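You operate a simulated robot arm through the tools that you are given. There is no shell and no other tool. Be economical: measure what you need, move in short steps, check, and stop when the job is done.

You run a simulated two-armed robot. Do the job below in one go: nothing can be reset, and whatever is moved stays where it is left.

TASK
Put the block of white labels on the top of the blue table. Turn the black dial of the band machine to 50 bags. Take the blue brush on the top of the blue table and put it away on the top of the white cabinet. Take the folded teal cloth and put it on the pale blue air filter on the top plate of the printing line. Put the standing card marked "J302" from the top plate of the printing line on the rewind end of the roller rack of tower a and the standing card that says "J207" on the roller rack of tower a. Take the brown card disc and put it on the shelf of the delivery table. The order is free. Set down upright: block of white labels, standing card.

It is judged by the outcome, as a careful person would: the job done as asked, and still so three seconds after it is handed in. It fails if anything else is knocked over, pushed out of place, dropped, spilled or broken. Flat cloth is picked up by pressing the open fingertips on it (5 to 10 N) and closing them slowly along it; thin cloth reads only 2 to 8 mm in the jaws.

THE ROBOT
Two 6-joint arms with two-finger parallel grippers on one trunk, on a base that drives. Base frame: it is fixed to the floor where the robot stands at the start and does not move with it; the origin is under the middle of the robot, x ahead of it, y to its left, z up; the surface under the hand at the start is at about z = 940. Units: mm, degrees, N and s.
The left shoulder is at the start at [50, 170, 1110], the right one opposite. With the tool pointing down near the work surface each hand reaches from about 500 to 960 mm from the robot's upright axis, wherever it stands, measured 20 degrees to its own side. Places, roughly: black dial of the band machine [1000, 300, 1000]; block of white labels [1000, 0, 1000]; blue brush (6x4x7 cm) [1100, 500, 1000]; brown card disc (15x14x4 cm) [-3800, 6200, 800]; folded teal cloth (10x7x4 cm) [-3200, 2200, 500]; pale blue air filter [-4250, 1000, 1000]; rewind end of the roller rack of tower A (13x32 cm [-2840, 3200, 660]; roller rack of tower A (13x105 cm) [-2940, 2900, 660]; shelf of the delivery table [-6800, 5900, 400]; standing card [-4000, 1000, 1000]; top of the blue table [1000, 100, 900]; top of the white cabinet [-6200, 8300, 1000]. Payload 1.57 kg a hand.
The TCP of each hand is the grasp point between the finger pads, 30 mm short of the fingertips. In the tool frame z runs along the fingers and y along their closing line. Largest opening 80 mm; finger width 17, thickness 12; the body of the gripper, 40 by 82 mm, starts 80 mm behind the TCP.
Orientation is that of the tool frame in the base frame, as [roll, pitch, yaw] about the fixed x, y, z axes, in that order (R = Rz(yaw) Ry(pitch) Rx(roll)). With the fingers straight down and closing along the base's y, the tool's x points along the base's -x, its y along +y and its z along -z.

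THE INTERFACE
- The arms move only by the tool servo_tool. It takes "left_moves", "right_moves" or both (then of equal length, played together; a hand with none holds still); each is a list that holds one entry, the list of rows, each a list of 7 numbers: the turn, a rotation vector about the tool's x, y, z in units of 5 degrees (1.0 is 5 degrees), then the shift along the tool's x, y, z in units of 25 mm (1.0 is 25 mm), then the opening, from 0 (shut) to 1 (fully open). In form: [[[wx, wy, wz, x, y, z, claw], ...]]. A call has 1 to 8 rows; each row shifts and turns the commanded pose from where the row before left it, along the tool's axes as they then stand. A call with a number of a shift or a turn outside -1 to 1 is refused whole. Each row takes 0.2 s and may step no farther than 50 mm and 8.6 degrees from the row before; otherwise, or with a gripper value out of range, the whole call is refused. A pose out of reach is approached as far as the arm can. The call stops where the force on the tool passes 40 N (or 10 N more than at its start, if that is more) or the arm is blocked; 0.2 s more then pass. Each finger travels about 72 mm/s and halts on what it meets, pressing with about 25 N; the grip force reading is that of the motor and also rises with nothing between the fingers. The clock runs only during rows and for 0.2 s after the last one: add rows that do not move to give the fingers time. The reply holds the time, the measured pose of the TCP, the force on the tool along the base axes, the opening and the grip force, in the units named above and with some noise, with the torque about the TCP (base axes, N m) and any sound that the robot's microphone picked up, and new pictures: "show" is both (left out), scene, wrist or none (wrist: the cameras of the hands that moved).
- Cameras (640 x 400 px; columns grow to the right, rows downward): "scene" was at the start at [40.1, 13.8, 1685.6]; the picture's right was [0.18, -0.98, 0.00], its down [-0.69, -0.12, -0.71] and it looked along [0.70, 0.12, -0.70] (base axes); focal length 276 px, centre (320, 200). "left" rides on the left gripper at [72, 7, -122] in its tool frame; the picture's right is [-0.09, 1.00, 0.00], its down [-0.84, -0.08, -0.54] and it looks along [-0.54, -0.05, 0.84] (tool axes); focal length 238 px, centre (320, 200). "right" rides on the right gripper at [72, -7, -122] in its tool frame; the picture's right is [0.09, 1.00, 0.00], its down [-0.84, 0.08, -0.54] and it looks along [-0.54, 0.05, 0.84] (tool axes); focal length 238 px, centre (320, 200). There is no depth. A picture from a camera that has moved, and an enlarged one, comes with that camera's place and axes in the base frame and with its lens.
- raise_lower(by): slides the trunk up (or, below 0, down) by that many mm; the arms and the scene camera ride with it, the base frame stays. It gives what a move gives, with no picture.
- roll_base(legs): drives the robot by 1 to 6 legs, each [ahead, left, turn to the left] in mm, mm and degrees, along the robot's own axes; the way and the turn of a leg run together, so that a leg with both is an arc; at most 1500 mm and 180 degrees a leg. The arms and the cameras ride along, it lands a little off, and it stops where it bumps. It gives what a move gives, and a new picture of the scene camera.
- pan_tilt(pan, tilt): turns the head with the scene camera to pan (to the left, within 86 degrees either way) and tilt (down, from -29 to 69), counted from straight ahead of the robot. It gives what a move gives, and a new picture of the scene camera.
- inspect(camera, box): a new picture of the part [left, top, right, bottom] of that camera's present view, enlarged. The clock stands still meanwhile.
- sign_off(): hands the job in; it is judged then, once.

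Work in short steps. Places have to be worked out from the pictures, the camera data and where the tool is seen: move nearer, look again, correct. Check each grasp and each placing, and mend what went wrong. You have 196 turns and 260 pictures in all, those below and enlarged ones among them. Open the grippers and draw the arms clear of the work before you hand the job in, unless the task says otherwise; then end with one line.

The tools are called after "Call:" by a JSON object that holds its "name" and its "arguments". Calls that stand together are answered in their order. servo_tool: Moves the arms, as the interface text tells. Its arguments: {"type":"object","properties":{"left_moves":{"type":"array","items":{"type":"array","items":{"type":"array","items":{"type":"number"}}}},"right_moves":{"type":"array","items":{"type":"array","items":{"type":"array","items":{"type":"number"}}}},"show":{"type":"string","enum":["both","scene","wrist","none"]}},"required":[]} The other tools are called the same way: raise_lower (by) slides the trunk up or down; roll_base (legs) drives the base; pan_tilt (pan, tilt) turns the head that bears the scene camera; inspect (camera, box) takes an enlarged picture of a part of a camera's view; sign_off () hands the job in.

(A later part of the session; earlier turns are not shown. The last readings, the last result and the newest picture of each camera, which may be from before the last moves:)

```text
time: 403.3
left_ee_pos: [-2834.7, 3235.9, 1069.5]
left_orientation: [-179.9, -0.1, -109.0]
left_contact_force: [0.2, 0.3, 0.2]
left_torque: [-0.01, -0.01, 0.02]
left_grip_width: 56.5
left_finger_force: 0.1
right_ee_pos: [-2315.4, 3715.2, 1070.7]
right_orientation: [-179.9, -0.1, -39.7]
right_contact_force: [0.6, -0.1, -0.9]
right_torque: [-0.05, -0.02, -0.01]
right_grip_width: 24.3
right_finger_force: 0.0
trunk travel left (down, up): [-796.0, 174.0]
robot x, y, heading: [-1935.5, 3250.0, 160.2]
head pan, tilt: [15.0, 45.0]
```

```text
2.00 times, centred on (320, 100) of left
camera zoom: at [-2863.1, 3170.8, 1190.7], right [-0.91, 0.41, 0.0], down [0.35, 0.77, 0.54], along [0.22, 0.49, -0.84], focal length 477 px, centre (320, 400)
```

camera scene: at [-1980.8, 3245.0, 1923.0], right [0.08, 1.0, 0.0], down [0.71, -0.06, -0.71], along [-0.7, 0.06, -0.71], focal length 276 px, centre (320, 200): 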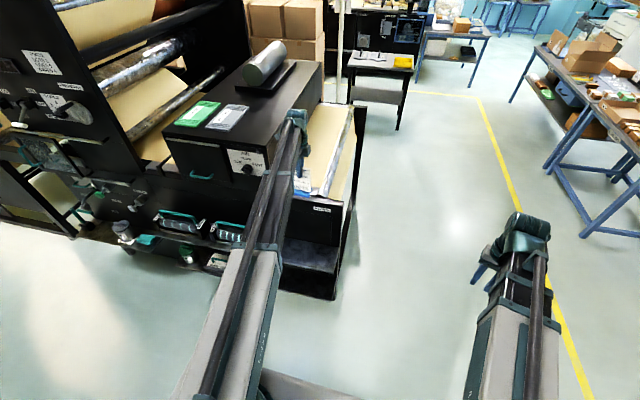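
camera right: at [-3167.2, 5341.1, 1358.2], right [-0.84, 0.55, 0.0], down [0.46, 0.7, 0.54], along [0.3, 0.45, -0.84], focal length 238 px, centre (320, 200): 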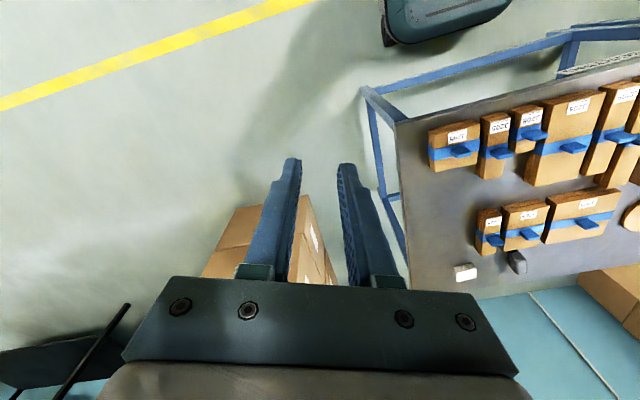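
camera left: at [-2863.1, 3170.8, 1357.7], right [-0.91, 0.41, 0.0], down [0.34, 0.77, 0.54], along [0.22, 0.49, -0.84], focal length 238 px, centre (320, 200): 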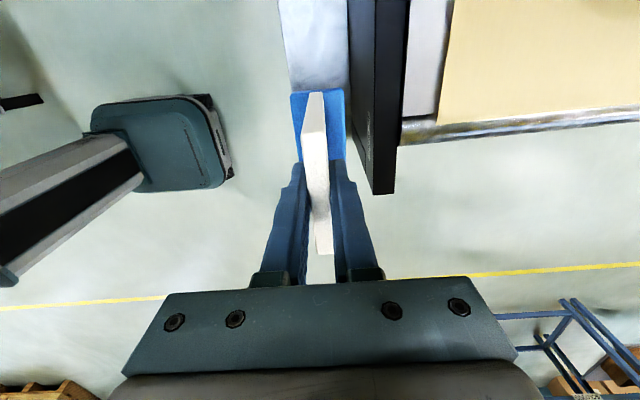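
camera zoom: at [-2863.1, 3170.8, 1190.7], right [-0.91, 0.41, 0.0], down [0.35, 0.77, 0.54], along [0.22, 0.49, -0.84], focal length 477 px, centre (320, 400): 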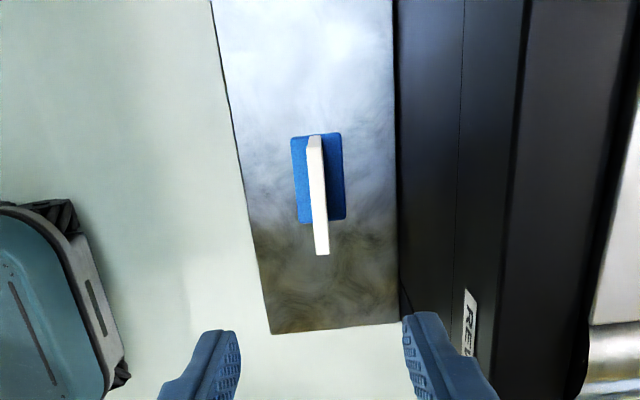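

J302 stands on the rewind end. Now the cloth at ≈[−3130,2223,500] (on a low ledge, knobs above it). I back off, strafe there, and rotate the hand back.

Call:
{"name": "roll_base", "arguments": {"legs": [[-300, 0, 0.5], [0, 1030, 0]]}}

Call:
{"name": "servo_tool", "arguments": {"left_moves": [[[0, 0, -1, 0, 0, 0, 0.7], [0, 0, -1, 0, 0, 0, 0.7], [0, 0, -1, 0, 0, 0, 0.7], [0, 0, -1, 0, 0, 0, 0.7], [0, 0, -1, 0, 0, 0, 0.7], [0, 0, -1, 0, 0, 0, 0.7], [0, 0, -1, 0, 0, 0, 0.7], [0, 0, -1, 0, 0, 0, 0.7]]], "show": "none"}}

Call:
{"name": "servo_tool", "arguments": {"left_moves": [[[0, 0, -1, 0, 0, 0, 0.7], [0, 0, -1, 0, 0, 0, 0.7], [0, 0, -1, 0, 0, 0, 0.7], [0, 0, -1, 0, 0, 0, 0.7], [0, 0, -1, 0, 0, 0, 0.7], [0, 0, -1, 0, 0, 0, 0.7], [0, 0, -1, 0, 0, 0, 0.7], [0, 0, -1, 0, 0, 0, 0.7]]], "show": "none"}}

Call:
{"name": "pan_tilt", "arguments": {"pan": 15, "tilt": 45}}

Call:
{"name": "inspect", "arguments": {"camera": "left", "box": [0, 0, 640, 400]}}

```text
time: 406.8
left_ee_pos: [-2594.8, 2981.3, 1071.4]
left_orientation: [-180.0, -0.1, -107.1]
left_contact_force: [0.7, 0.4, 0.9]
left_torque: [-0.03, 0.03, -0.05]
left_grip_width: 55.9
left_finger_force: 0.2
right_ee_pos: [-2091.6, 3478.6, 1069.7]
right_orientation: [180.0, -0.2, -37.7]
right_contact_force: [-0.2, -0.2, -0.4]
right_torque: [-0.01, -0.02, -0.01]
right_grip_width: 24.1
right_finger_force: 0.1
trunk travel left (down, up): [-796.0, 174.0]
robot x, y, heading: [-1697.5, 3027.8, 162.3]
head pan, tilt: [15.0, 45.0]
stopped in leg 2: the robot was blocked; the commanded pose is now the measured one
camera scene: at [-1740.8, 3020.3, 1756.1], right [0.05, 1.0, 0.0], down [0.71, -0.03, -0.71], along [-0.71, 0.03, -0.71], focal length 276 px, centre (320, 200)
```

scene: 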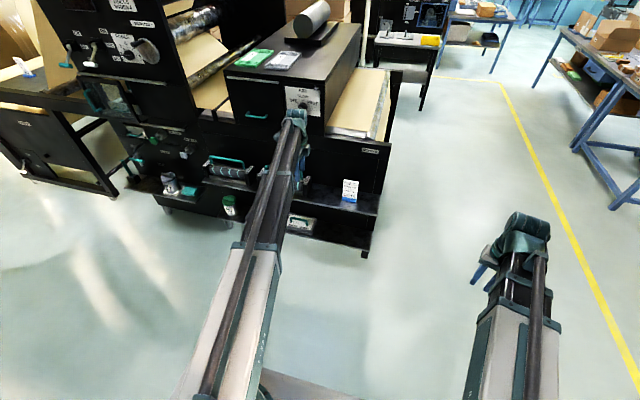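

```text
time: 408.6
left_ee_pos: [-2596.7, 2979.2, 1069.9]
left_orientation: [-180.0, 0.0, -66.9]
left_contact_force: [-0.1, -0.5, 0.9]
left_torque: [0.03, 0.03, 0.0]
left_grip_width: 55.8
left_finger_force: 0.2
right_ee_pos: [-2091.6, 3478.3, 1070.7]
right_orientation: [-179.8, -0.1, -37.7]
right_contact_force: [0.8, -0.3, 0.1]
right_torque: [-0.03, 0.0, -0.01]
right_grip_width: 24.0
right_finger_force: 0.1
trunk travel left (down, up): [-796.0, 174.0]
robot x, y, heading: [-1696.6, 3030.4, 162.5]
head pan, tilt: [15.0, 45.0]
```

```text
time: 410.4
left_ee_pos: [-2595.9, 2980.7, 1070.1]
left_orientation: [179.9, 0.1, -26.9]
left_contact_force: [0.4, 0.9, 1.0]
left_torque: [-0.01, -0.02, 0.0]
left_grip_width: 56.0
left_finger_force: 0.0
right_ee_pos: [-2092.9, 3478.8, 1070.1]
right_orientation: [-179.8, -0.1, -37.6]
right_contact_force: [-0.5, -0.3, 0.1]
right_torque: [0.0, -0.01, 0.01]
right_grip_width: 23.8
right_finger_force: 0.0
trunk travel left (down, up): [-796.0, 174.0]
robot x, y, heading: [-1697.8, 3025.6, 162.3]
head pan, tilt: [15.0, 45.0]
```

```text
time: 410.9
left_ee_pos: [-2595.4, 2979.7, 1070.5]
left_orientation: [179.9, 0.0, -27.0]
left_contact_force: [-0.2, 0.3, 0.1]
left_torque: [-0.02, -0.02, 0.0]
left_grip_width: 56.2
left_finger_force: 0.2
right_ee_pos: [-2092.0, 3477.7, 1070.6]
right_orientation: [-179.9, -0.2, -37.7]
right_contact_force: [-1.1, -0.1, 0.4]
right_torque: [-0.03, 0.0, 0.02]
right_grip_width: 23.9
right_finger_force: 0.0
trunk travel left (down, up): [-796.0, 174.0]
robot x, y, heading: [-1697.1, 3024.3, 162.2]
head pan, tilt: [15.0, 45.0]
camera scene: at [-1741.2, 3018.7, 1756.1], right [0.05, 1.0, 0.0], down [0.71, -0.03, -0.71], along [-0.71, 0.03, -0.71], focal length 276 px, centre (320, 200)
```

scene: 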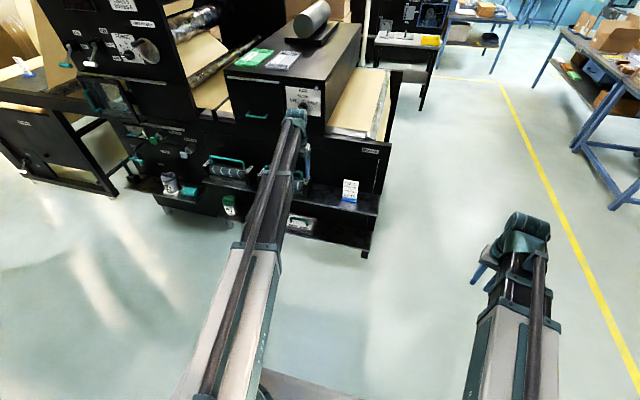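

```text
1.00 times, centred on (320, 200) of left (not enlarged: the box is as wide or as high as the picture)
camera zoom: at [-2534.2, 2942.7, 1190.8], right [-0.53, -0.85, 0.0], down [-0.71, 0.45, 0.54], along [-0.46, 0.29, -0.84], focal length 238 px, centre (320, 200)
```

zoom: 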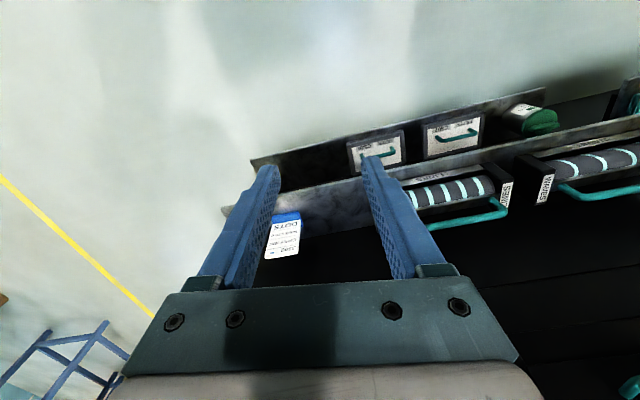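

The base rear touched tower B while strafing. I go ahead 165 first, lower slightly, then strafe left 900.

Call:
{"name": "raise_lower", "arguments": {"by": -60}}

Call:
{"name": "roll_base", "arguments": {"legs": [[165, 0, -1.2], [0, 450, 0], [0, 450, 0]]}}

Call:
{"name": "inspect", "arguments": {"camera": "left", "box": [0, 0, 640, 400]}}

```text
time: 411.9
left_ee_pos: [-2595.4, 2979.9, 1010.6]
left_orientation: [179.9, 0.0, -27.1]
left_contact_force: [0.7, 0.1, 0.2]
left_torque: [0.01, 0.03, 0.03]
left_grip_width: 56.0
left_finger_force: 0.0
right_ee_pos: [-2092.3, 3477.3, 1011.5]
right_orientation: [-180.0, -0.2, -37.7]
right_contact_force: [0.4, -0.8, 0.5]
right_torque: [-0.01, 0.01, 0.02]
right_grip_width: 24.0
right_finger_force: 0.0
trunk travel left (down, up): [-736.0, 234.0]
robot x, y, heading: [-1694.8, 3026.6, 162.4]
head pan, tilt: [15.0, 45.0]
```

```text
time: 418.1
left_ee_pos: [-3047.2, 2192.4, 1011.2]
left_orientation: [-180.0, 0.1, -28.1]
left_contact_force: [0.5, 0.6, -0.1]
left_torque: [0.06, 0.0, 0.0]
left_grip_width: 55.9
left_finger_force: 0.1
right_ee_pos: [-2533.8, 2678.7, 1010.2]
right_orientation: [-180.0, -0.1, -38.8]
right_contact_force: [-0.2, -0.4, 0.2]
right_torque: [0.0, -0.01, -0.02]
right_grip_width: 24.0
right_finger_force: 0.1
trunk travel left (down, up): [-736.0, 234.0]
robot x, y, heading: [-2149.1, 2222.9, 161.0]
head pan, tilt: [15.0, 45.0]
camera scene: at [-2192.1, 2213.0, 1696.0], right [0.07, 1.0, 0.0], down [0.71, -0.05, -0.71], along [-0.71, 0.05, -0.71], focal length 276 px, centre (320, 200)
```

scene: 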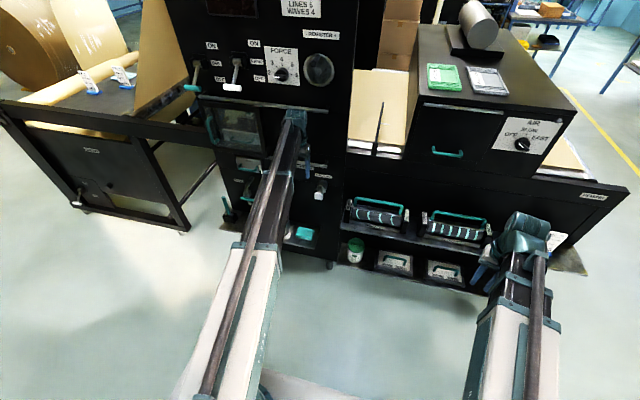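

```text
1.00 times, centred on (320, 200) of left (not enlarged: the box is as wide or as high as the picture)
camera zoom: at [-2986.4, 2152.8, 1130.7], right [-0.55, -0.83, 0.0], down [-0.7, 0.46, 0.54], along [-0.45, 0.3, -0.84], focal length 238 px, centre (320, 200)
```

zoom: 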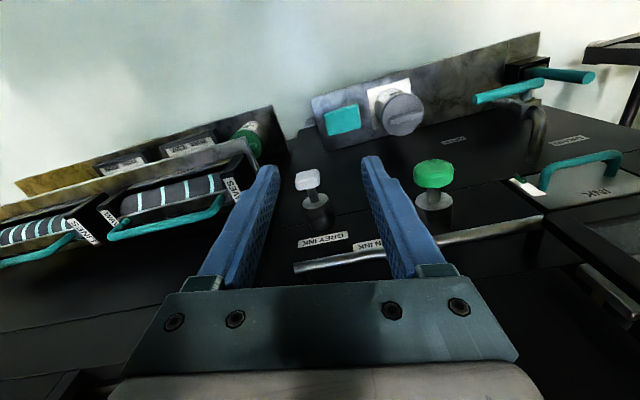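

Cloth top is ≈[−3151,2195,497], with knobs above it at z≈895. I back off 110, shift left 32, square the yaw and tilt the hand 30°, then descend outside the ledge.

Call:
{"name": "roll_base", "arguments": {"legs": [[-110, 32, 0]]}}

Call:
{"name": "servo_tool", "arguments": {"left_moves": [[[0, 0, -0.9, 0, 0, 0, 0.6], [0, 0, -0.9, 0, 0, 0, 0.6], [0, -1, 0, -0.003, 0, -0.035, 0.6], [0, -1, 0, -0.018, 0, -0.104, 0.6], [0, -1, 0, -0.045, 0, -0.169, 0.6], [0, -1, 0, -0.083, 0, -0.228, 0.6], [0, -1, 0, -0.131, 0, -0.281, 0.6], [0, -1, 0, -0.187, 0, -0.324, 0.6]]], "show": "none"}}

Call:
{"name": "raise_lower", "arguments": {"by": -390}}

Call:
{"name": "inspect", "arguments": {"camera": "left", "box": [0, 0, 640, 400]}}

```text
time: 419.4
left_ee_pos: [-2963.6, 2122.9, 1009.4]
left_orientation: [179.9, -0.1, -27.5]
left_contact_force: [-0.3, 0.1, -0.2]
left_torque: [0.0, -0.02, 0.0]
left_grip_width: 56.1
left_finger_force: 0.0
right_ee_pos: [-2454.1, 2616.5, 1010.2]
right_orientation: [-179.9, -0.3, -38.3]
right_contact_force: [0.3, 0.8, -0.2]
right_torque: [0.01, -0.01, 0.0]
right_grip_width: 24.0
right_finger_force: 0.1
trunk travel left (down, up): [-736.0, 234.0]
robot x, y, heading: [-2065.0, 2160.8, 161.8]
head pan, tilt: [15.0, 45.0]
stopped in leg 1: the robot was blocked; the commanded pose is now the measured one
camera scene: at [-2109.9, 2153.3, 1696.0], right [0.06, 1.0, 0.0], down [0.71, -0.04, -0.71], along [-0.71, 0.04, -0.71], focal length 276 px, centre (320, 200)
```

scene: 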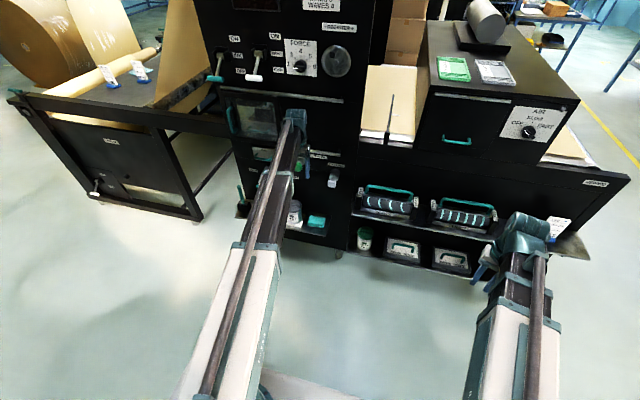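

```text
time: 421.2
left_ee_pos: [-2965.3, 2124.1, 1039.8]
left_orientation: [179.8, 30.2, -18.7]
left_contact_force: [-0.1, -0.4, -0.2]
left_torque: [-0.04, 0.02, 0.02]
left_grip_width: 47.8
left_finger_force: 0.0
right_ee_pos: [-2453.5, 2614.8, 1010.8]
right_orientation: [-179.8, -0.2, -38.4]
right_contact_force: [0.3, -0.5, 0.1]
right_torque: [-0.03, 0.0, 0.01]
right_grip_width: 24.1
right_finger_force: 0.1
trunk travel left (down, up): [-736.0, 234.0]
robot x, y, heading: [-2066.4, 2159.9, 161.6]
head pan, tilt: [15.0, 45.0]
```

```text
time: 424.9
left_ee_pos: [-2966.2, 2123.4, 650.2]
left_orientation: [179.8, 30.0, -18.6]
left_contact_force: [-0.4, 0.3, 0.2]
left_torque: [0.03, 0.0, -0.04]
left_grip_width: 47.7
left_finger_force: 0.1
right_ee_pos: [-2454.8, 2614.6, 620.6]
right_orientation: [-180.0, -0.2, -38.3]
right_contact_force: [-0.6, -0.1, 0.7]
right_torque: [-0.01, -0.02, 0.02]
right_grip_width: 24.0
right_finger_force: 0.0
trunk travel left (down, up): [-346.0, 624.0]
robot x, y, heading: [-2064.3, 2161.7, 161.6]
head pan, tilt: [15.0, 45.0]
```

```text
1.00 times, centred on (320, 200) of left (not enlarged: the box is as wide or as high as the picture)
camera zoom: at [-2850.4, 2078.7, 718.0], right [-0.39, -0.92, 0.05], down [-0.4, 0.22, 0.89], along [-0.83, 0.33, -0.46], focal length 238 px, centre (320, 200)
```

zoom: 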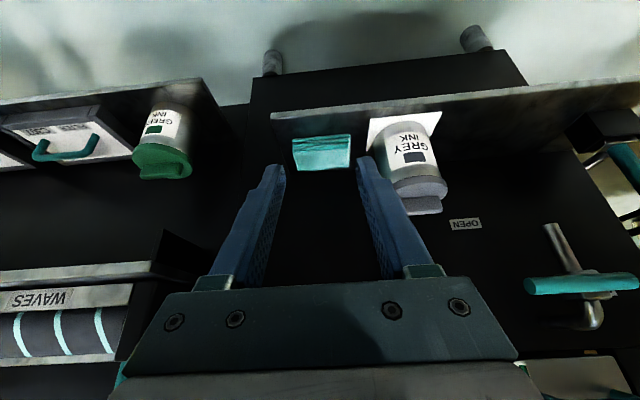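

Cloth in view with clear access, the can ~100 mm aside. Lower 85 and drive forward 160 so the tips are above the cloth.

Call:
{"name": "raise_lower", "arguments": {"by": -85}}

Call:
{"name": "roll_base", "arguments": {"legs": [[160, 0, 0]]}}

Call:
{"name": "inspect", "arguments": {"camera": "left", "box": [0, 0, 640, 400]}}

```text
time: 426.1
left_ee_pos: [-2966.6, 2124.1, 566.0]
left_orientation: [179.9, 30.0, -18.5]
left_contact_force: [0.2, -0.6, -0.2]
left_torque: [-0.04, 0.0, -0.02]
left_grip_width: 47.8
left_finger_force: 0.1
right_ee_pos: [-2455.0, 2615.0, 536.1]
right_orientation: [-179.9, -0.2, -38.3]
right_contact_force: [-0.3, -0.5, -0.2]
right_torque: [-0.03, -0.01, 0.0]
right_grip_width: 23.9
right_finger_force: 0.0
trunk travel left (down, up): [-261.0, 709.0]
robot x, y, heading: [-2058.9, 2164.4, 161.6]
head pan, tilt: [15.0, 45.0]
```

```text
time: 427.5
left_ee_pos: [-3117.1, 2173.7, 565.9]
left_orientation: [179.9, 29.9, -18.6]
left_contact_force: [-0.4, 0.2, -0.7]
left_torque: [-0.02, -0.02, 0.01]
left_grip_width: 47.9
left_finger_force: 0.0
right_ee_pos: [-2604.3, 2664.8, 535.8]
right_orientation: [-179.8, -0.2, -38.3]
right_contact_force: [-0.7, -0.3, 0.4]
right_torque: [0.03, -0.02, -0.02]
right_grip_width: 23.6
right_finger_force: 0.0
trunk travel left (down, up): [-261.0, 709.0]
robot x, y, heading: [-2216.2, 2210.3, 162.0]
head pan, tilt: [15.0, 45.0]
camera scene: at [-2259.3, 2202.6, 1221.1], right [0.06, 1.0, 0.0], down [0.71, -0.04, -0.71], along [-0.71, 0.04, -0.71], focal length 276 px, centre (320, 200)
```

scene: 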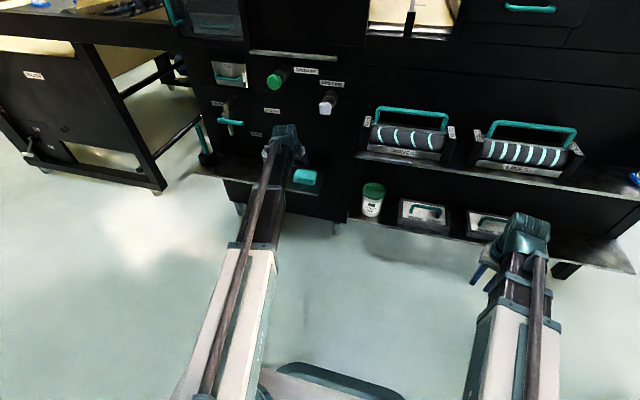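

```text
1.00 times, centred on (320, 200) of left (not enlarged: the box is as wide or as high as the picture)
camera zoom: at [-3001.0, 2128.6, 633.1], right [-0.39, -0.92, 0.05], down [-0.4, 0.22, 0.89], along [-0.83, 0.33, -0.46], focal length 238 px, centre (320, 200)
```

zoom: 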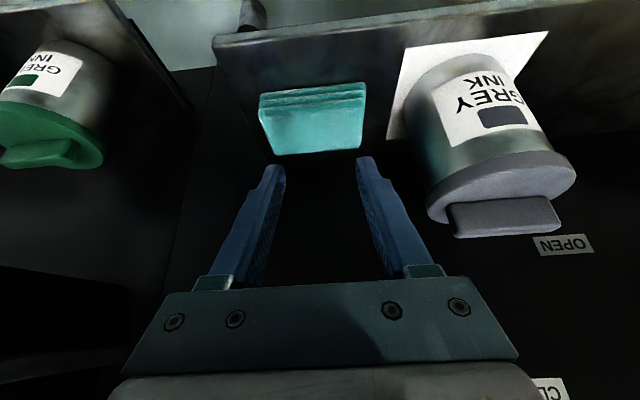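

Tips are over the cloth. Lower 36 then in small steps to 5–10 N.

Call:
{"name": "raise_lower", "arguments": {"by": -36}}

Call:
{"name": "raise_lower", "arguments": {"by": -6}}

Call:
{"name": "raise_lower", "arguments": {"by": -4}}

Call:
{"name": "inspect", "arguments": {"camera": "left", "box": [200, 60, 440, 210]}}

```text
time: 428.3
left_ee_pos: [-3116.2, 2174.5, 529.2]
left_orientation: [179.8, 30.0, -18.6]
left_contact_force: [-0.3, 0.4, 0.7]
left_torque: [0.04, 0.01, 0.0]
left_grip_width: 47.9
left_finger_force: 0.0
right_ee_pos: [-2604.6, 2664.0, 498.3]
right_orientation: [-179.9, -0.2, -38.3]
right_contact_force: [0.2, 0.7, 0.5]
right_torque: [-0.02, 0.0, 0.02]
right_grip_width: 23.9
right_finger_force: 0.0
trunk travel left (down, up): [-225.0, 745.0]
robot x, y, heading: [-2216.8, 2212.6, 161.7]
head pan, tilt: [15.0, 45.0]
```

```text
time: 428.9
left_ee_pos: [-3115.6, 2173.1, 522.7]
left_orientation: [180.0, 29.9, -18.6]
left_contact_force: [-0.2, 0.3, -0.1]
left_torque: [0.01, -0.04, 0.01]
left_grip_width: 48.1
left_finger_force: 0.1
right_ee_pos: [-2604.7, 2664.6, 493.5]
right_orientation: [180.0, -0.2, -38.3]
right_contact_force: [0.0, 1.6, -0.5]
right_torque: [-0.02, 0.0, 0.0]
right_grip_width: 24.2
right_finger_force: 0.1
trunk travel left (down, up): [-219.0, 751.0]
robot x, y, heading: [-2213.1, 2211.4, 161.7]
head pan, tilt: [15.0, 45.0]
```

```text
time: 429.4
left_ee_pos: [-3117.5, 2172.4, 518.8]
left_orientation: [179.9, 29.9, -18.6]
left_contact_force: [-0.2, 0.0, 0.1]
left_torque: [-0.01, 0.03, 0.01]
left_grip_width: 47.9
left_finger_force: 0.1
right_ee_pos: [-2604.0, 2665.3, 490.1]
right_orientation: [-179.9, -0.3, -38.4]
right_contact_force: [0.3, 0.2, -0.4]
right_torque: [-0.01, 0.02, 0.01]
right_grip_width: 23.9
right_finger_force: 0.0
trunk travel left (down, up): [-215.0, 755.0]
robot x, y, heading: [-2217.2, 2209.2, 161.5]
head pan, tilt: [15.0, 45.0]
```

```text
2.67 times, centred on (320, 135) of left
camera zoom: at [-3001.0, 2128.6, 587.0], right [-0.39, -0.92, 0.05], down [-0.4, 0.22, 0.89], along [-0.83, 0.33, -0.46], focal length 636 px, centre (320, 373)
```

zoom: 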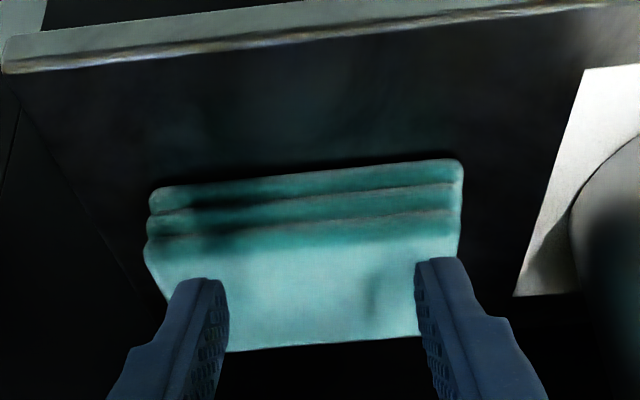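

Call:
{"name": "raise_lower", "arguments": {"by": -5}}

Call:
{"name": "raise_lower", "arguments": {"by": -4}}

Call:
{"name": "raise_lower", "arguments": {"by": -4}}

Call:
{"name": "raise_lower", "arguments": {"by": -4}}

```text
time: 430.0
left_ee_pos: [-3116.6, 2173.1, 514.1]
left_orientation: [179.9, 30.0, -18.7]
left_contact_force: [0.2, -0.1, -0.4]
left_torque: [-0.01, 0.02, -0.04]
left_grip_width: 48.0
left_finger_force: 0.1
right_ee_pos: [-2605.2, 2665.5, 484.8]
right_orientation: [-179.9, -0.2, -38.2]
right_contact_force: [0.6, -0.7, -0.1]
right_torque: [0.01, -0.05, 0.01]
right_grip_width: 24.3
right_finger_force: 0.1
trunk travel left (down, up): [-210.0, 760.0]
robot x, y, heading: [-2214.8, 2211.7, 161.9]
head pan, tilt: [15.0, 45.0]
```

```text
time: 430.5
left_ee_pos: [-3116.8, 2172.7, 510.8]
left_orientation: [179.9, 30.0, -18.6]
left_contact_force: [0.0, 0.3, -0.4]
left_torque: [0.01, 0.0, 0.05]
left_grip_width: 47.9
left_finger_force: 0.1
right_ee_pos: [-2604.4, 2665.4, 480.0]
right_orientation: [-179.8, -0.2, -38.3]
right_contact_force: [0.3, 0.2, 0.1]
right_torque: [0.02, 0.0, -0.02]
right_grip_width: 23.9
right_finger_force: 0.1
trunk travel left (down, up): [-206.0, 764.0]
robot x, y, heading: [-2214.0, 2208.5, 161.7]
head pan, tilt: [15.0, 45.0]
```

```text
time: 431.0
left_ee_pos: [-3117.5, 2173.5, 506.2]
left_orientation: [179.9, 30.0, -18.6]
left_contact_force: [0.3, -0.1, 0.3]
left_torque: [0.01, 0.0, 0.02]
left_grip_width: 48.0
left_finger_force: 0.1
right_ee_pos: [-2604.7, 2665.6, 476.6]
right_orientation: [-179.9, -0.2, -38.3]
right_contact_force: [0.9, 0.3, 0.1]
right_torque: [-0.02, 0.02, -0.03]
right_grip_width: 24.2
right_finger_force: 0.0
trunk travel left (down, up): [-202.0, 768.0]
robot x, y, heading: [-2217.3, 2208.6, 161.5]
head pan, tilt: [15.0, 45.0]
```

```text
time: 431.6
left_ee_pos: [-3116.7, 2172.4, 501.9]
left_orientation: [179.9, 30.1, -18.6]
left_contact_force: [0.4, 0.9, -1.1]
left_torque: [-0.01, 0.0, 0.04]
left_grip_width: 47.8
left_finger_force: 0.1
right_ee_pos: [-2604.9, 2663.9, 471.2]
right_orientation: [-179.9, -0.2, -38.2]
right_contact_force: [0.4, 0.3, -0.2]
right_torque: [0.0, 0.0, -0.01]
right_grip_width: 24.0
right_finger_force: 0.0
trunk travel left (down, up): [-198.0, 772.0]
robot x, y, heading: [-2216.6, 2207.5, 161.5]
head pan, tilt: [15.0, 45.0]
```

Call:
{"name": "raise_lower", "arguments": {"by": -5}}

Call:
{"name": "raise_lower", "arguments": {"by": -4}}

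Call:
{"name": "inspect", "arguments": {"camera": "left", "box": [200, 60, 440, 210]}}

```text
time: 432.1
left_ee_pos: [-3116.8, 2174.5, 497.2]
left_orientation: [179.9, 30.0, -18.6]
left_contact_force: [0.0, 0.3, -1.4]
left_torque: [-0.01, 0.02, -0.01]
left_grip_width: 48.3
left_finger_force: 0.0
right_ee_pos: [-2603.9, 2665.8, 468.2]
right_orientation: [-179.8, -0.2, -38.4]
right_contact_force: [0.3, 0.2, 0.3]
right_torque: [0.01, 0.01, -0.01]
right_grip_width: 24.1
right_finger_force: 0.0
trunk travel left (down, up): [-193.0, 777.0]
robot x, y, heading: [-2216.6, 2206.5, 162.0]
head pan, tilt: [15.0, 45.0]
```

```text
time: 432.6
left_ee_pos: [-3117.1, 2173.3, 492.7]
left_orientation: [179.9, 30.1, -18.6]
left_contact_force: [-0.7, 0.3, -0.2]
left_torque: [0.02, 0.02, 0.01]
left_grip_width: 47.8
left_finger_force: 0.0
right_ee_pos: [-2604.8, 2663.9, 463.6]
right_orientation: [-179.9, -0.2, -38.2]
right_contact_force: [-0.2, -0.3, 0.2]
right_torque: [0.01, 0.0, 0.0]
right_grip_width: 24.2
right_finger_force: 0.1
trunk travel left (down, up): [-189.0, 781.0]
robot x, y, heading: [-2217.6, 2211.5, 161.7]
head pan, tilt: [15.0, 45.0]
```

```text
2.67 times, centred on (320, 135) of left
camera zoom: at [-3001.0, 2128.6, 561.0], right [-0.39, -0.92, 0.05], down [-0.4, 0.22, 0.89], along [-0.83, 0.33, -0.46], focal length 636 px, centre (320, 373)
```

zoom: 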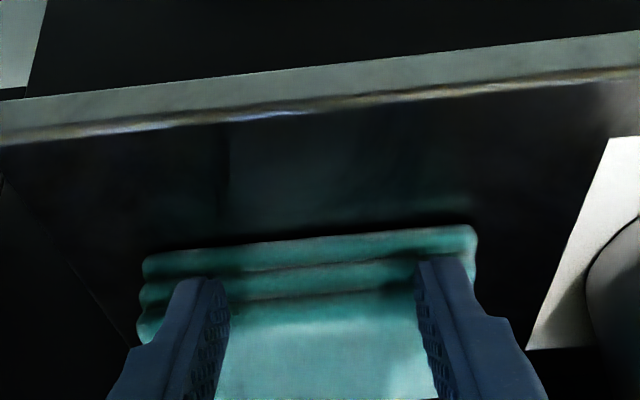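

The tips are just in front of the cloth: it lies at q deeper by ~40 mm, with its top at z≈475. Raise 35, go forward 40, and lower again.

Call:
{"name": "raise_lower", "arguments": {"by": 35}}

Call:
{"name": "roll_base", "arguments": {"legs": [[42, 0, 0]]}}

Call:
{"name": "raise_lower", "arguments": {"by": -20}}

Call:
{"name": "inspect", "arguments": {"camera": "left", "box": [200, 60, 440, 210]}}

```text
time: 433.4
left_ee_pos: [-3116.9, 2173.2, 528.2]
left_orientation: [179.9, 30.0, -18.6]
left_contact_force: [-0.3, 0.3, -0.7]
left_torque: [-0.03, -0.01, 0.05]
left_grip_width: 47.9
left_finger_force: 0.0
right_ee_pos: [-2604.8, 2664.5, 499.1]
right_orientation: [-180.0, -0.3, -38.3]
right_contact_force: [0.6, -0.3, 0.3]
right_torque: [-0.03, -0.03, -0.03]
right_grip_width: 24.0
right_finger_force: 0.1
trunk travel left (down, up): [-224.0, 746.0]
robot x, y, heading: [-2214.6, 2207.9, 161.8]
head pan, tilt: [15.0, 45.0]
```

```text
time: 434.3
left_ee_pos: [-3155.6, 2186.0, 528.5]
left_orientation: [179.9, 30.1, -18.7]
left_contact_force: [-0.6, -0.6, 0.4]
left_torque: [-0.04, 0.01, 0.03]
left_grip_width: 48.1
left_finger_force: 0.0
right_ee_pos: [-2644.1, 2678.5, 499.4]
right_orientation: [-180.0, -0.2, -38.3]
right_contact_force: [0.2, -0.4, 0.8]
right_torque: [-0.01, 0.01, 0.02]
right_grip_width: 23.8
right_finger_force: 0.1
trunk travel left (down, up): [-224.0, 746.0]
robot x, y, heading: [-2254.2, 2223.6, 161.7]
head pan, tilt: [15.0, 45.0]
camera scene: at [-2299.0, 2215.8, 1184.1], right [0.06, 1.0, 0.0], down [0.71, -0.04, -0.71], along [-0.71, 0.04, -0.71], focal length 276 px, centre (320, 200)
```

scene: 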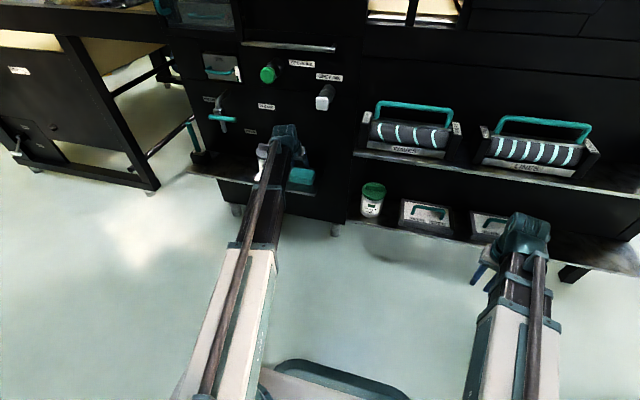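

```text
time: 435.0
left_ee_pos: [-3156.3, 2186.7, 507.9]
left_orientation: [179.9, 30.0, -18.6]
left_contact_force: [0.7, -0.5, -0.3]
left_torque: [0.01, -0.05, 0.0]
left_grip_width: 48.2
left_finger_force: 0.0
right_ee_pos: [-2643.3, 2678.3, 478.8]
right_orientation: [180.0, -0.2, -38.3]
right_contact_force: [0.3, 0.9, -1.0]
right_torque: [0.03, 0.01, -0.02]
right_grip_width: 24.2
right_finger_force: 0.1
trunk travel left (down, up): [-204.0, 766.0]
robot x, y, heading: [-2256.3, 2223.3, 161.8]
head pan, tilt: [15.0, 45.0]
```

```text
2.67 times, centred on (320, 135) of left
camera zoom: at [-3040.7, 2142.0, 576.0], right [-0.39, -0.92, 0.05], down [-0.4, 0.22, 0.89], along [-0.83, 0.33, -0.46], focal length 636 px, centre (320, 373)
```

zoom: 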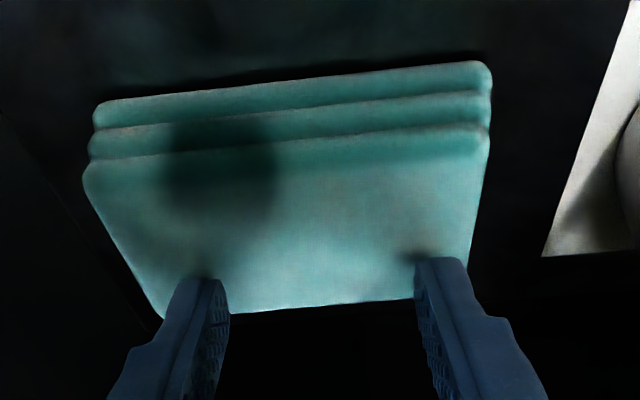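

Fingertip shadows show the tips near the cloth's rear edge; back off 18 mm, then press down in small steps.

Call:
{"name": "roll_base", "arguments": {"legs": [[-18, 0, 0]]}}

Call:
{"name": "raise_lower", "arguments": {"by": -4}}

Call:
{"name": "raise_lower", "arguments": {"by": -3}}

Call:
{"name": "raise_lower", "arguments": {"by": -3}}

```text
time: 435.8
left_ee_pos: [-3139.4, 2182.0, 508.6]
left_orientation: [179.8, 30.0, -18.6]
left_contact_force: [-1.3, 0.7, 0.0]
left_torque: [-0.02, -0.06, 0.01]
left_grip_width: 48.1
left_finger_force: 0.0
right_ee_pos: [-2628.1, 2673.0, 478.6]
right_orientation: [-180.0, -0.2, -38.3]
right_contact_force: [-0.5, 0.1, -1.1]
right_torque: [-0.01, -0.01, 0.02]
right_grip_width: 24.1
right_finger_force: 0.1
trunk travel left (down, up): [-204.0, 766.0]
robot x, y, heading: [-2242.2, 2220.1, 161.7]
head pan, tilt: [15.0, 45.0]
camera scene: at [-2282.2, 2210.1, 1164.1], right [0.06, 1.0, 0.0], down [0.71, -0.04, -0.71], along [-0.71, 0.04, -0.71], focal length 276 px, centre (320, 200)
```

scene: 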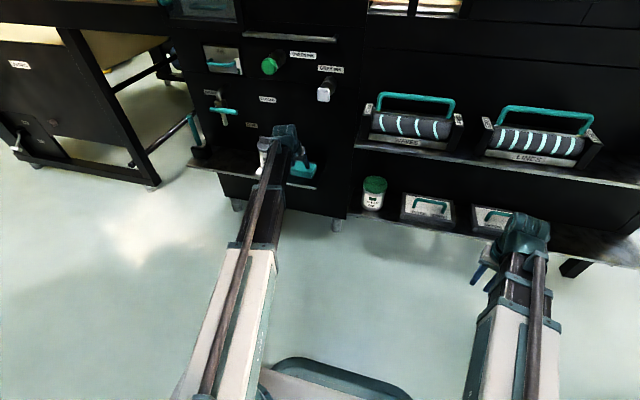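

```text
time: 436.3
left_ee_pos: [-3139.8, 2180.4, 503.9]
left_orientation: [179.8, 30.0, -18.6]
left_contact_force: [-0.1, 0.1, -0.3]
left_torque: [-0.01, 0.01, 0.0]
left_grip_width: 48.3
left_finger_force: 0.2
right_ee_pos: [-2627.3, 2673.4, 474.7]
right_orientation: [-179.9, -0.2, -38.4]
right_contact_force: [0.2, -0.1, -0.4]
right_torque: [0.01, 0.0, 0.02]
right_grip_width: 24.0
right_finger_force: 0.1
trunk travel left (down, up): [-200.0, 770.0]
robot x, y, heading: [-2237.5, 2217.5, 161.9]
head pan, tilt: [15.0, 45.0]
```

```text
time: 436.8
left_ee_pos: [-3138.2, 2180.9, 500.7]
left_orientation: [179.8, 30.1, -18.6]
left_contact_force: [0.3, -0.6, 0.6]
left_torque: [0.05, 0.02, 0.02]
left_grip_width: 47.8
left_finger_force: 0.1
right_ee_pos: [-2627.0, 2673.2, 470.9]
right_orientation: [-179.8, -0.2, -38.3]
right_contact_force: [0.2, 0.2, 0.3]
right_torque: [-0.01, -0.02, 0.03]
right_grip_width: 23.9
right_finger_force: 0.1
trunk travel left (down, up): [-197.0, 773.0]
robot x, y, heading: [-2240.1, 2217.4, 161.7]
head pan, tilt: [15.0, 45.0]
```

```text
time: 437.3
left_ee_pos: [-3139.5, 2181.1, 501.4]
left_orientation: [179.9, 30.3, -18.6]
left_contact_force: [0.9, -0.1, 24.0]
left_torque: [0.15, 0.13, 0.0]
left_grip_width: 48.0
left_finger_force: 0.0
right_ee_pos: [-2626.3, 2672.7, 469.3]
right_orientation: [180.0, -0.1, -38.2]
right_contact_force: [0.0, -0.1, 0.2]
right_torque: [-0.01, 0.01, 0.01]
right_grip_width: 24.2
right_finger_force: 0.0
trunk travel left (down, up): [-194.0, 776.0]
robot x, y, heading: [-2239.8, 2220.6, 161.7]
head pan, tilt: [15.0, 45.0]
```

24 N – slightly too firm. Ease up 2 mm, then close slowly.

Call:
{"name": "raise_lower", "arguments": {"by": 2}}

Call:
{"name": "servo_tool", "arguments": {"left_moves": [[[0, 0, 0, 0, 0, 0, 0.55], [0, 0, 0, 0, 0, 0, 0.5], [0, 0, 0, 0, 0, 0, 0.45], [0, 0, 0, 0, 0, 0, 0.4], [0, 0, 0, 0, 0, 0, 0.35], [0, 0, 0, 0, 0, 0, 0.3], [0, 0, 0, 0, 0, 0, 0.25], [0, 0, 0, 0, 0, 0, 0.2]]], "show": "wrist"}}

```text
time: 437.8
left_ee_pos: [-3140.3, 2181.2, 500.6]
left_orientation: [180.0, 30.2, -18.6]
left_contact_force: [-2.3, -0.1, 11.6]
left_torque: [0.1, 0.13, 0.05]
left_grip_width: 47.9
left_finger_force: 0.0
right_ee_pos: [-2627.0, 2671.6, 471.2]
right_orientation: [180.0, -0.2, -38.3]
right_contact_force: [-0.2, -0.7, 0.9]
right_torque: [0.04, 0.03, 0.0]
right_grip_width: 24.2
right_finger_force: 0.0
trunk travel left (down, up): [-196.0, 774.0]
robot x, y, heading: [-2237.9, 2218.5, 161.4]
head pan, tilt: [15.0, 45.0]
```

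```text
time: 439.6
left_ee_pos: [-3139.3, 2181.0, 501.2]
left_orientation: [179.9, 30.0, -18.6]
left_contact_force: [0.8, 2.5, 9.4]
left_torque: [0.14, 0.01, -0.01]
left_grip_width: 20.8
left_finger_force: 2.7
right_ee_pos: [-2627.4, 2673.3, 469.6]
right_orientation: [179.9, -0.2, -38.3]
right_contact_force: [-0.2, 0.3, -0.2]
right_torque: [-0.03, 0.04, 0.05]
right_grip_width: 23.9
right_finger_force: 0.1
trunk travel left (down, up): [-196.0, 774.0]
robot x, y, heading: [-2236.4, 2217.5, 161.6]
head pan, tilt: [15.0, 45.0]
camera left: at [-3023.4, 2136.2, 568.7], right [-0.39, -0.92, 0.05], down [-0.4, 0.22, 0.89], along [-0.83, 0.33, -0.46], focal length 238 px, centre (320, 200)
```

left: 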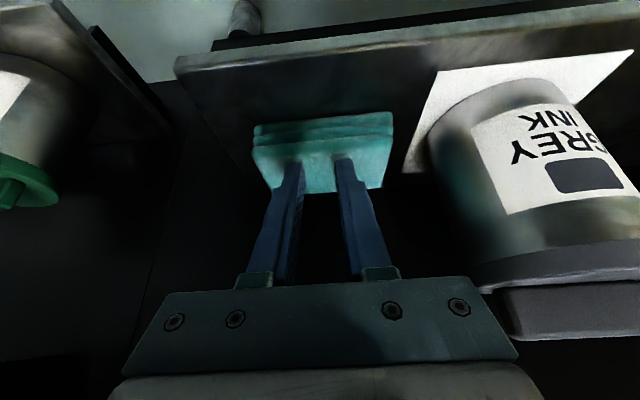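

Sliding along the cloth at ~9 N. Continue closing slowly.

Call:
{"name": "servo_tool", "arguments": {"left_moves": [[[0, 0, 0, 0, 0, 0, 0.17], [0, 0, 0, 0, 0, 0, 0.13], [0, 0, 0, 0, 0, 0, 0.1], [0, 0, 0, 0, 0, 0, 0.06], [0, 0, 0, 0, 0, 0, 0.03], [0, 0, 0, 0, 0, 0, 0], [0, 0, 0, 0, 0, 0, 0], [0, 0, 0, 0, 0, 0, 0]]], "show": "wrist"}}

```text
time: 441.4
left_ee_pos: [-3139.1, 2179.9, 501.3]
left_orientation: [179.8, 30.1, -18.6]
left_contact_force: [3.3, 0.8, 8.9]
left_torque: [0.03, -0.03, -0.02]
left_grip_width: 0.1
left_finger_force: 21.3
right_ee_pos: [-2626.1, 2671.4, 471.1]
right_orientation: [-180.0, -0.1, -38.4]
right_contact_force: [-0.1, -0.5, -0.3]
right_torque: [0.01, -0.01, -0.01]
right_grip_width: 24.0
right_finger_force: 0.0
trunk travel left (down, up): [-196.0, 774.0]
robot x, y, heading: [-2242.3, 2220.5, 161.6]
head pan, tilt: [15.0, 45.0]
camera left: at [-3023.2, 2136.1, 568.7], right [-0.39, -0.92, 0.05], down [-0.4, 0.22, 0.89], along [-0.83, 0.33, -0.46], focal length 238 px, centre (320, 200)
```

left: 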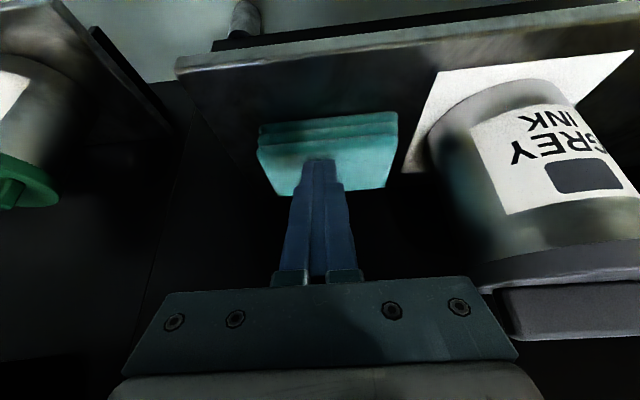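

The pad behaves stiff and wasn't caught. I'll instead straddle its 7 cm depth with a vertical hand rotated 90°, entering low under the knobs. Open, raise, back out, un-tilt.

Call:
{"name": "raise_lower", "arguments": {"by": 60}}

Call:
{"name": "roll_base", "arguments": {"legs": [[-145, 0, 0]]}}

Call:
{"name": "servo_tool", "arguments": {"left_moves": [[[0, 1, 0, 0.158, 0, 0.339, 1], [0, 1, 0, 0.106, 0, 0.291, 1], [0, 1, 0, 0.063, 0, 0.235, 1], [0, 1, 0, 0.03, 0, 0.172, 1], [0, 1, 0, 0.009, 0, 0.106, 1], [0, 1, 0, 0, 0, 0.035, 1], [0, 0, 1, 0, 0, 0, 1], [0, 0, 1, 0, 0, 0, 1]]], "show": "none"}}

Call:
{"name": "servo_tool", "arguments": {"left_moves": [[[0, 0, 1, 0, 0, 0, 1], [0, 0, 1, 0, 0, 0, 1], [0, 0, 1, 0, 0, 0, 1], [0, 0, 1, 0, 0, 0, 1], [0, 0, 1, 0, 0, 0, 1], [0, 0, 1, 0, 0, 0, 1], [0, 0, 1, 0, 0, 0, 1], [0, 0, 1, 0, 0, 0, 1]]], "show": "none"}}

Call:
{"name": "servo_tool", "arguments": {"left_moves": [[[0, 0, 1, 0, 0, 0, 1], [0, 0, 1, 0, 0, 0, 1], [0, 0, 1, 0, 0, 0, 1], [0, 0, 1, 0, 0, 0, 1], [0, 0, 1, 0, 0, 0, 1], [0, 0, 1, 0, 0, 0, 1], [0, 0, 1, 0, 0, 0, 1], [0, 0, 1, 0, 0, 0, 1]]], "show": "wrist"}}

```text
time: 442.4
left_ee_pos: [-3138.7, 2180.1, 560.3]
left_orientation: [179.9, 30.0, -18.6]
left_contact_force: [-0.2, -0.4, 0.0]
left_torque: [-0.02, -0.03, -0.02]
left_grip_width: 0.0
left_finger_force: 21.6
right_ee_pos: [-2626.9, 2672.6, 530.4]
right_orientation: [-179.9, -0.3, -38.3]
right_contact_force: [-1.2, 1.2, 0.8]
right_torque: [0.0, -0.01, 0.02]
right_grip_width: 24.1
right_finger_force: 0.1
trunk travel left (down, up): [-256.0, 714.0]
robot x, y, heading: [-2237.2, 2216.4, 161.7]
head pan, tilt: [15.0, 45.0]
```

```text
time: 443.8
left_ee_pos: [-3001.0, 2134.1, 560.7]
left_orientation: [179.9, 30.0, -18.5]
left_contact_force: [-0.9, -0.5, -0.7]
left_torque: [0.03, 0.02, 0.02]
left_grip_width: 0.1
left_finger_force: 20.9
right_ee_pos: [-2488.9, 2627.2, 531.4]
right_orientation: [-180.0, -0.2, -38.4]
right_contact_force: [0.1, 0.7, 0.7]
right_torque: [0.02, 0.01, -0.02]
right_grip_width: 24.1
right_finger_force: 0.1
trunk travel left (down, up): [-256.0, 714.0]
robot x, y, heading: [-2101.8, 2171.2, 161.6]
head pan, tilt: [15.0, 45.0]
camera scene: at [-2144.1, 2164.4, 1216.1], right [0.06, 1.0, 0.0], down [0.71, -0.04, -0.71], along [-0.71, 0.04, -0.71], focal length 276 px, centre (320, 200)
```

scene: 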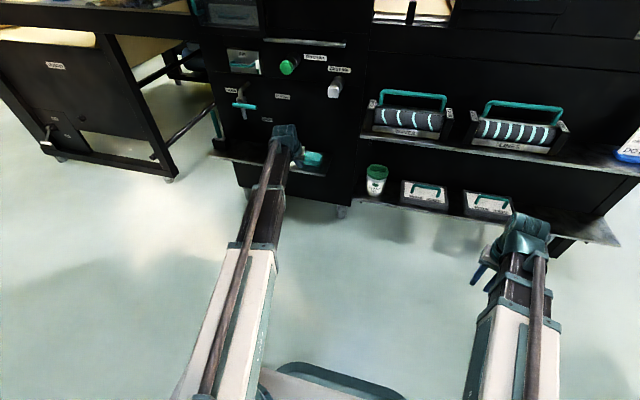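

```text
time: 445.6
left_ee_pos: [-3003.8, 2135.9, 530.3]
left_orientation: [179.9, 0.0, -28.5]
left_contact_force: [-0.1, 0.4, -0.5]
left_torque: [0.04, -0.01, 0.0]
left_grip_width: 79.7
left_finger_force: 0.0
right_ee_pos: [-2489.4, 2627.0, 530.5]
right_orientation: [-179.9, -0.2, -38.3]
right_contact_force: [0.2, 0.7, -0.2]
right_torque: [0.02, -0.01, -0.03]
right_grip_width: 24.0
right_finger_force: 0.1
trunk travel left (down, up): [-256.0, 714.0]
robot x, y, heading: [-2101.6, 2169.2, 161.6]
head pan, tilt: [15.0, 45.0]
```

```text
time: 447.4
left_ee_pos: [-3003.2, 2137.5, 530.4]
left_orientation: [179.9, 0.1, -68.6]
left_contact_force: [-0.1, 0.5, 0.3]
left_torque: [0.01, 0.01, 0.0]
left_grip_width: 79.9
left_finger_force: 0.1
right_ee_pos: [-2488.5, 2627.0, 531.4]
right_orientation: [-180.0, -0.2, -38.4]
right_contact_force: [-0.4, -0.5, -0.5]
right_torque: [0.02, 0.02, 0.02]
right_grip_width: 24.0
right_finger_force: 0.1
trunk travel left (down, up): [-256.0, 714.0]
robot x, y, heading: [-2103.8, 2173.4, 161.7]
head pan, tilt: [15.0, 45.0]
```

```text
time: 449.2
left_ee_pos: [-3005.2, 2135.7, 531.4]
left_orientation: [-179.9, -0.2, -108.7]
left_contact_force: [0.1, 0.4, -0.1]
left_torque: [0.01, 0.01, 0.02]
left_grip_width: 79.9
left_finger_force: 0.1
right_ee_pos: [-2488.1, 2628.1, 531.7]
right_orientation: [-179.9, -0.2, -38.3]
right_contact_force: [0.6, -0.2, 0.9]
right_torque: [0.0, -0.01, 0.0]
right_grip_width: 24.3
right_finger_force: 0.1
trunk travel left (down, up): [-256.0, 714.0]
robot x, y, heading: [-2099.7, 2170.9, 161.4]
head pan, tilt: [15.0, 45.0]
camera left: at [-3032.4, 2071.1, 650.9], right [-0.91, 0.41, 0.0], down [0.34, 0.77, 0.54], along [0.22, 0.49, -0.84], focal length 238 px, centre (320, 200)
```

left: 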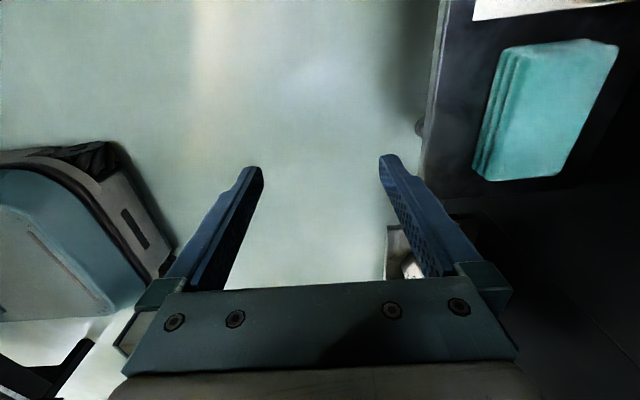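

Now a clear top view: cloth ≈93×56 mm, centre ≈(−3163,2179), yaw ~77°. I align the gripper, lower 20 and drive in 163.

Call:
{"name": "servo_tool", "arguments": {"left_moves": [[[0, 0, -0.9, 0, 0, 0, 1], [0, 0, 0, 0, 0, 0, 1]]], "show": "none"}}

Call:
{"name": "raise_lower", "arguments": {"by": -18}}

Call:
{"name": "roll_base", "arguments": {"legs": [[163, 9, 0]]}}

Call:
{"name": "inspect", "arguments": {"camera": "left", "box": [0, 0, 640, 400]}}

```text
time: 449.8
left_ee_pos: [-3004.9, 2136.1, 530.7]
left_orientation: [-179.9, -0.1, -104.0]
left_contact_force: [1.0, 0.4, 1.1]
left_torque: [0.02, -0.02, 0.02]
left_grip_width: 79.8
left_finger_force: 0.1
right_ee_pos: [-2488.2, 2627.8, 530.1]
right_orientation: [-179.9, -0.2, -38.3]
right_contact_force: [-0.4, 0.3, 0.5]
right_torque: [0.02, -0.01, 0.0]
right_grip_width: 23.7
right_finger_force: 0.0
trunk travel left (down, up): [-256.0, 714.0]
robot x, y, heading: [-2101.7, 2170.6, 161.8]
head pan, tilt: [15.0, 45.0]
```

```text
time: 450.4
left_ee_pos: [-3004.4, 2135.7, 513.1]
left_orientation: [179.9, -0.1, -104.0]
left_contact_force: [-0.1, 0.2, -0.6]
left_torque: [0.01, -0.02, 0.04]
left_grip_width: 80.0
left_finger_force: 0.0
right_ee_pos: [-2490.5, 2627.4, 512.7]
right_orientation: [-179.9, -0.2, -38.3]
right_contact_force: [-0.6, -0.2, 0.9]
right_torque: [0.02, 0.0, 0.02]
right_grip_width: 24.0
right_finger_force: 0.1
trunk travel left (down, up): [-238.0, 732.0]
robot x, y, heading: [-2098.1, 2171.5, 161.7]
head pan, tilt: [15.0, 45.0]
```

```text
time: 451.9
left_ee_pos: [-3161.4, 2180.5, 512.4]
left_orientation: [179.9, -0.1, -104.1]
left_contact_force: [-1.2, 0.4, 0.3]
left_torque: [0.01, 0.02, -0.02]
left_grip_width: 80.1
left_finger_force: 0.1
right_ee_pos: [-2646.2, 2670.4, 511.5]
right_orientation: [-180.0, -0.2, -38.4]
right_contact_force: [-0.3, 0.6, -0.3]
right_torque: [0.01, -0.03, -0.02]
right_grip_width: 24.0
right_finger_force: 0.2
trunk travel left (down, up): [-238.0, 732.0]
robot x, y, heading: [-2261.4, 2218.3, 161.5]
head pan, tilt: [15.0, 45.0]
camera scene: at [-2301.7, 2207.3, 1198.1], right [0.06, 1.0, 0.0], down [0.71, -0.04, -0.71], along [-0.71, 0.04, -0.71], focal length 276 px, centre (320, 200)
```

scene: 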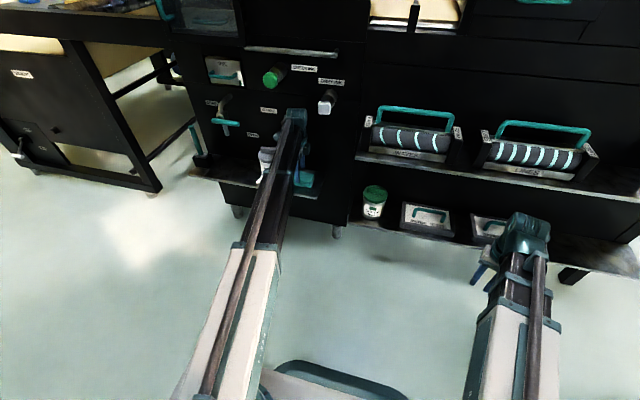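

```text
1.00 times, centred on (320, 200) of left (not enlarged: the box is as wide or as high as the picture)
camera zoom: at [-3185.0, 2113.1, 633.0], right [-0.94, 0.33, 0.0], down [0.28, 0.79, 0.54], along [0.18, 0.51, -0.84], focal length 238 px, centre (320, 200)
```

zoom: 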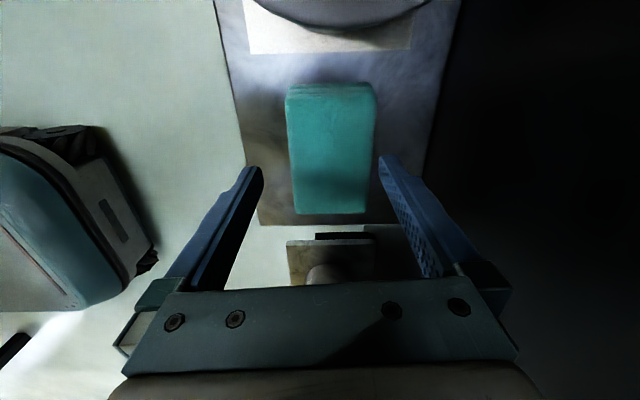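

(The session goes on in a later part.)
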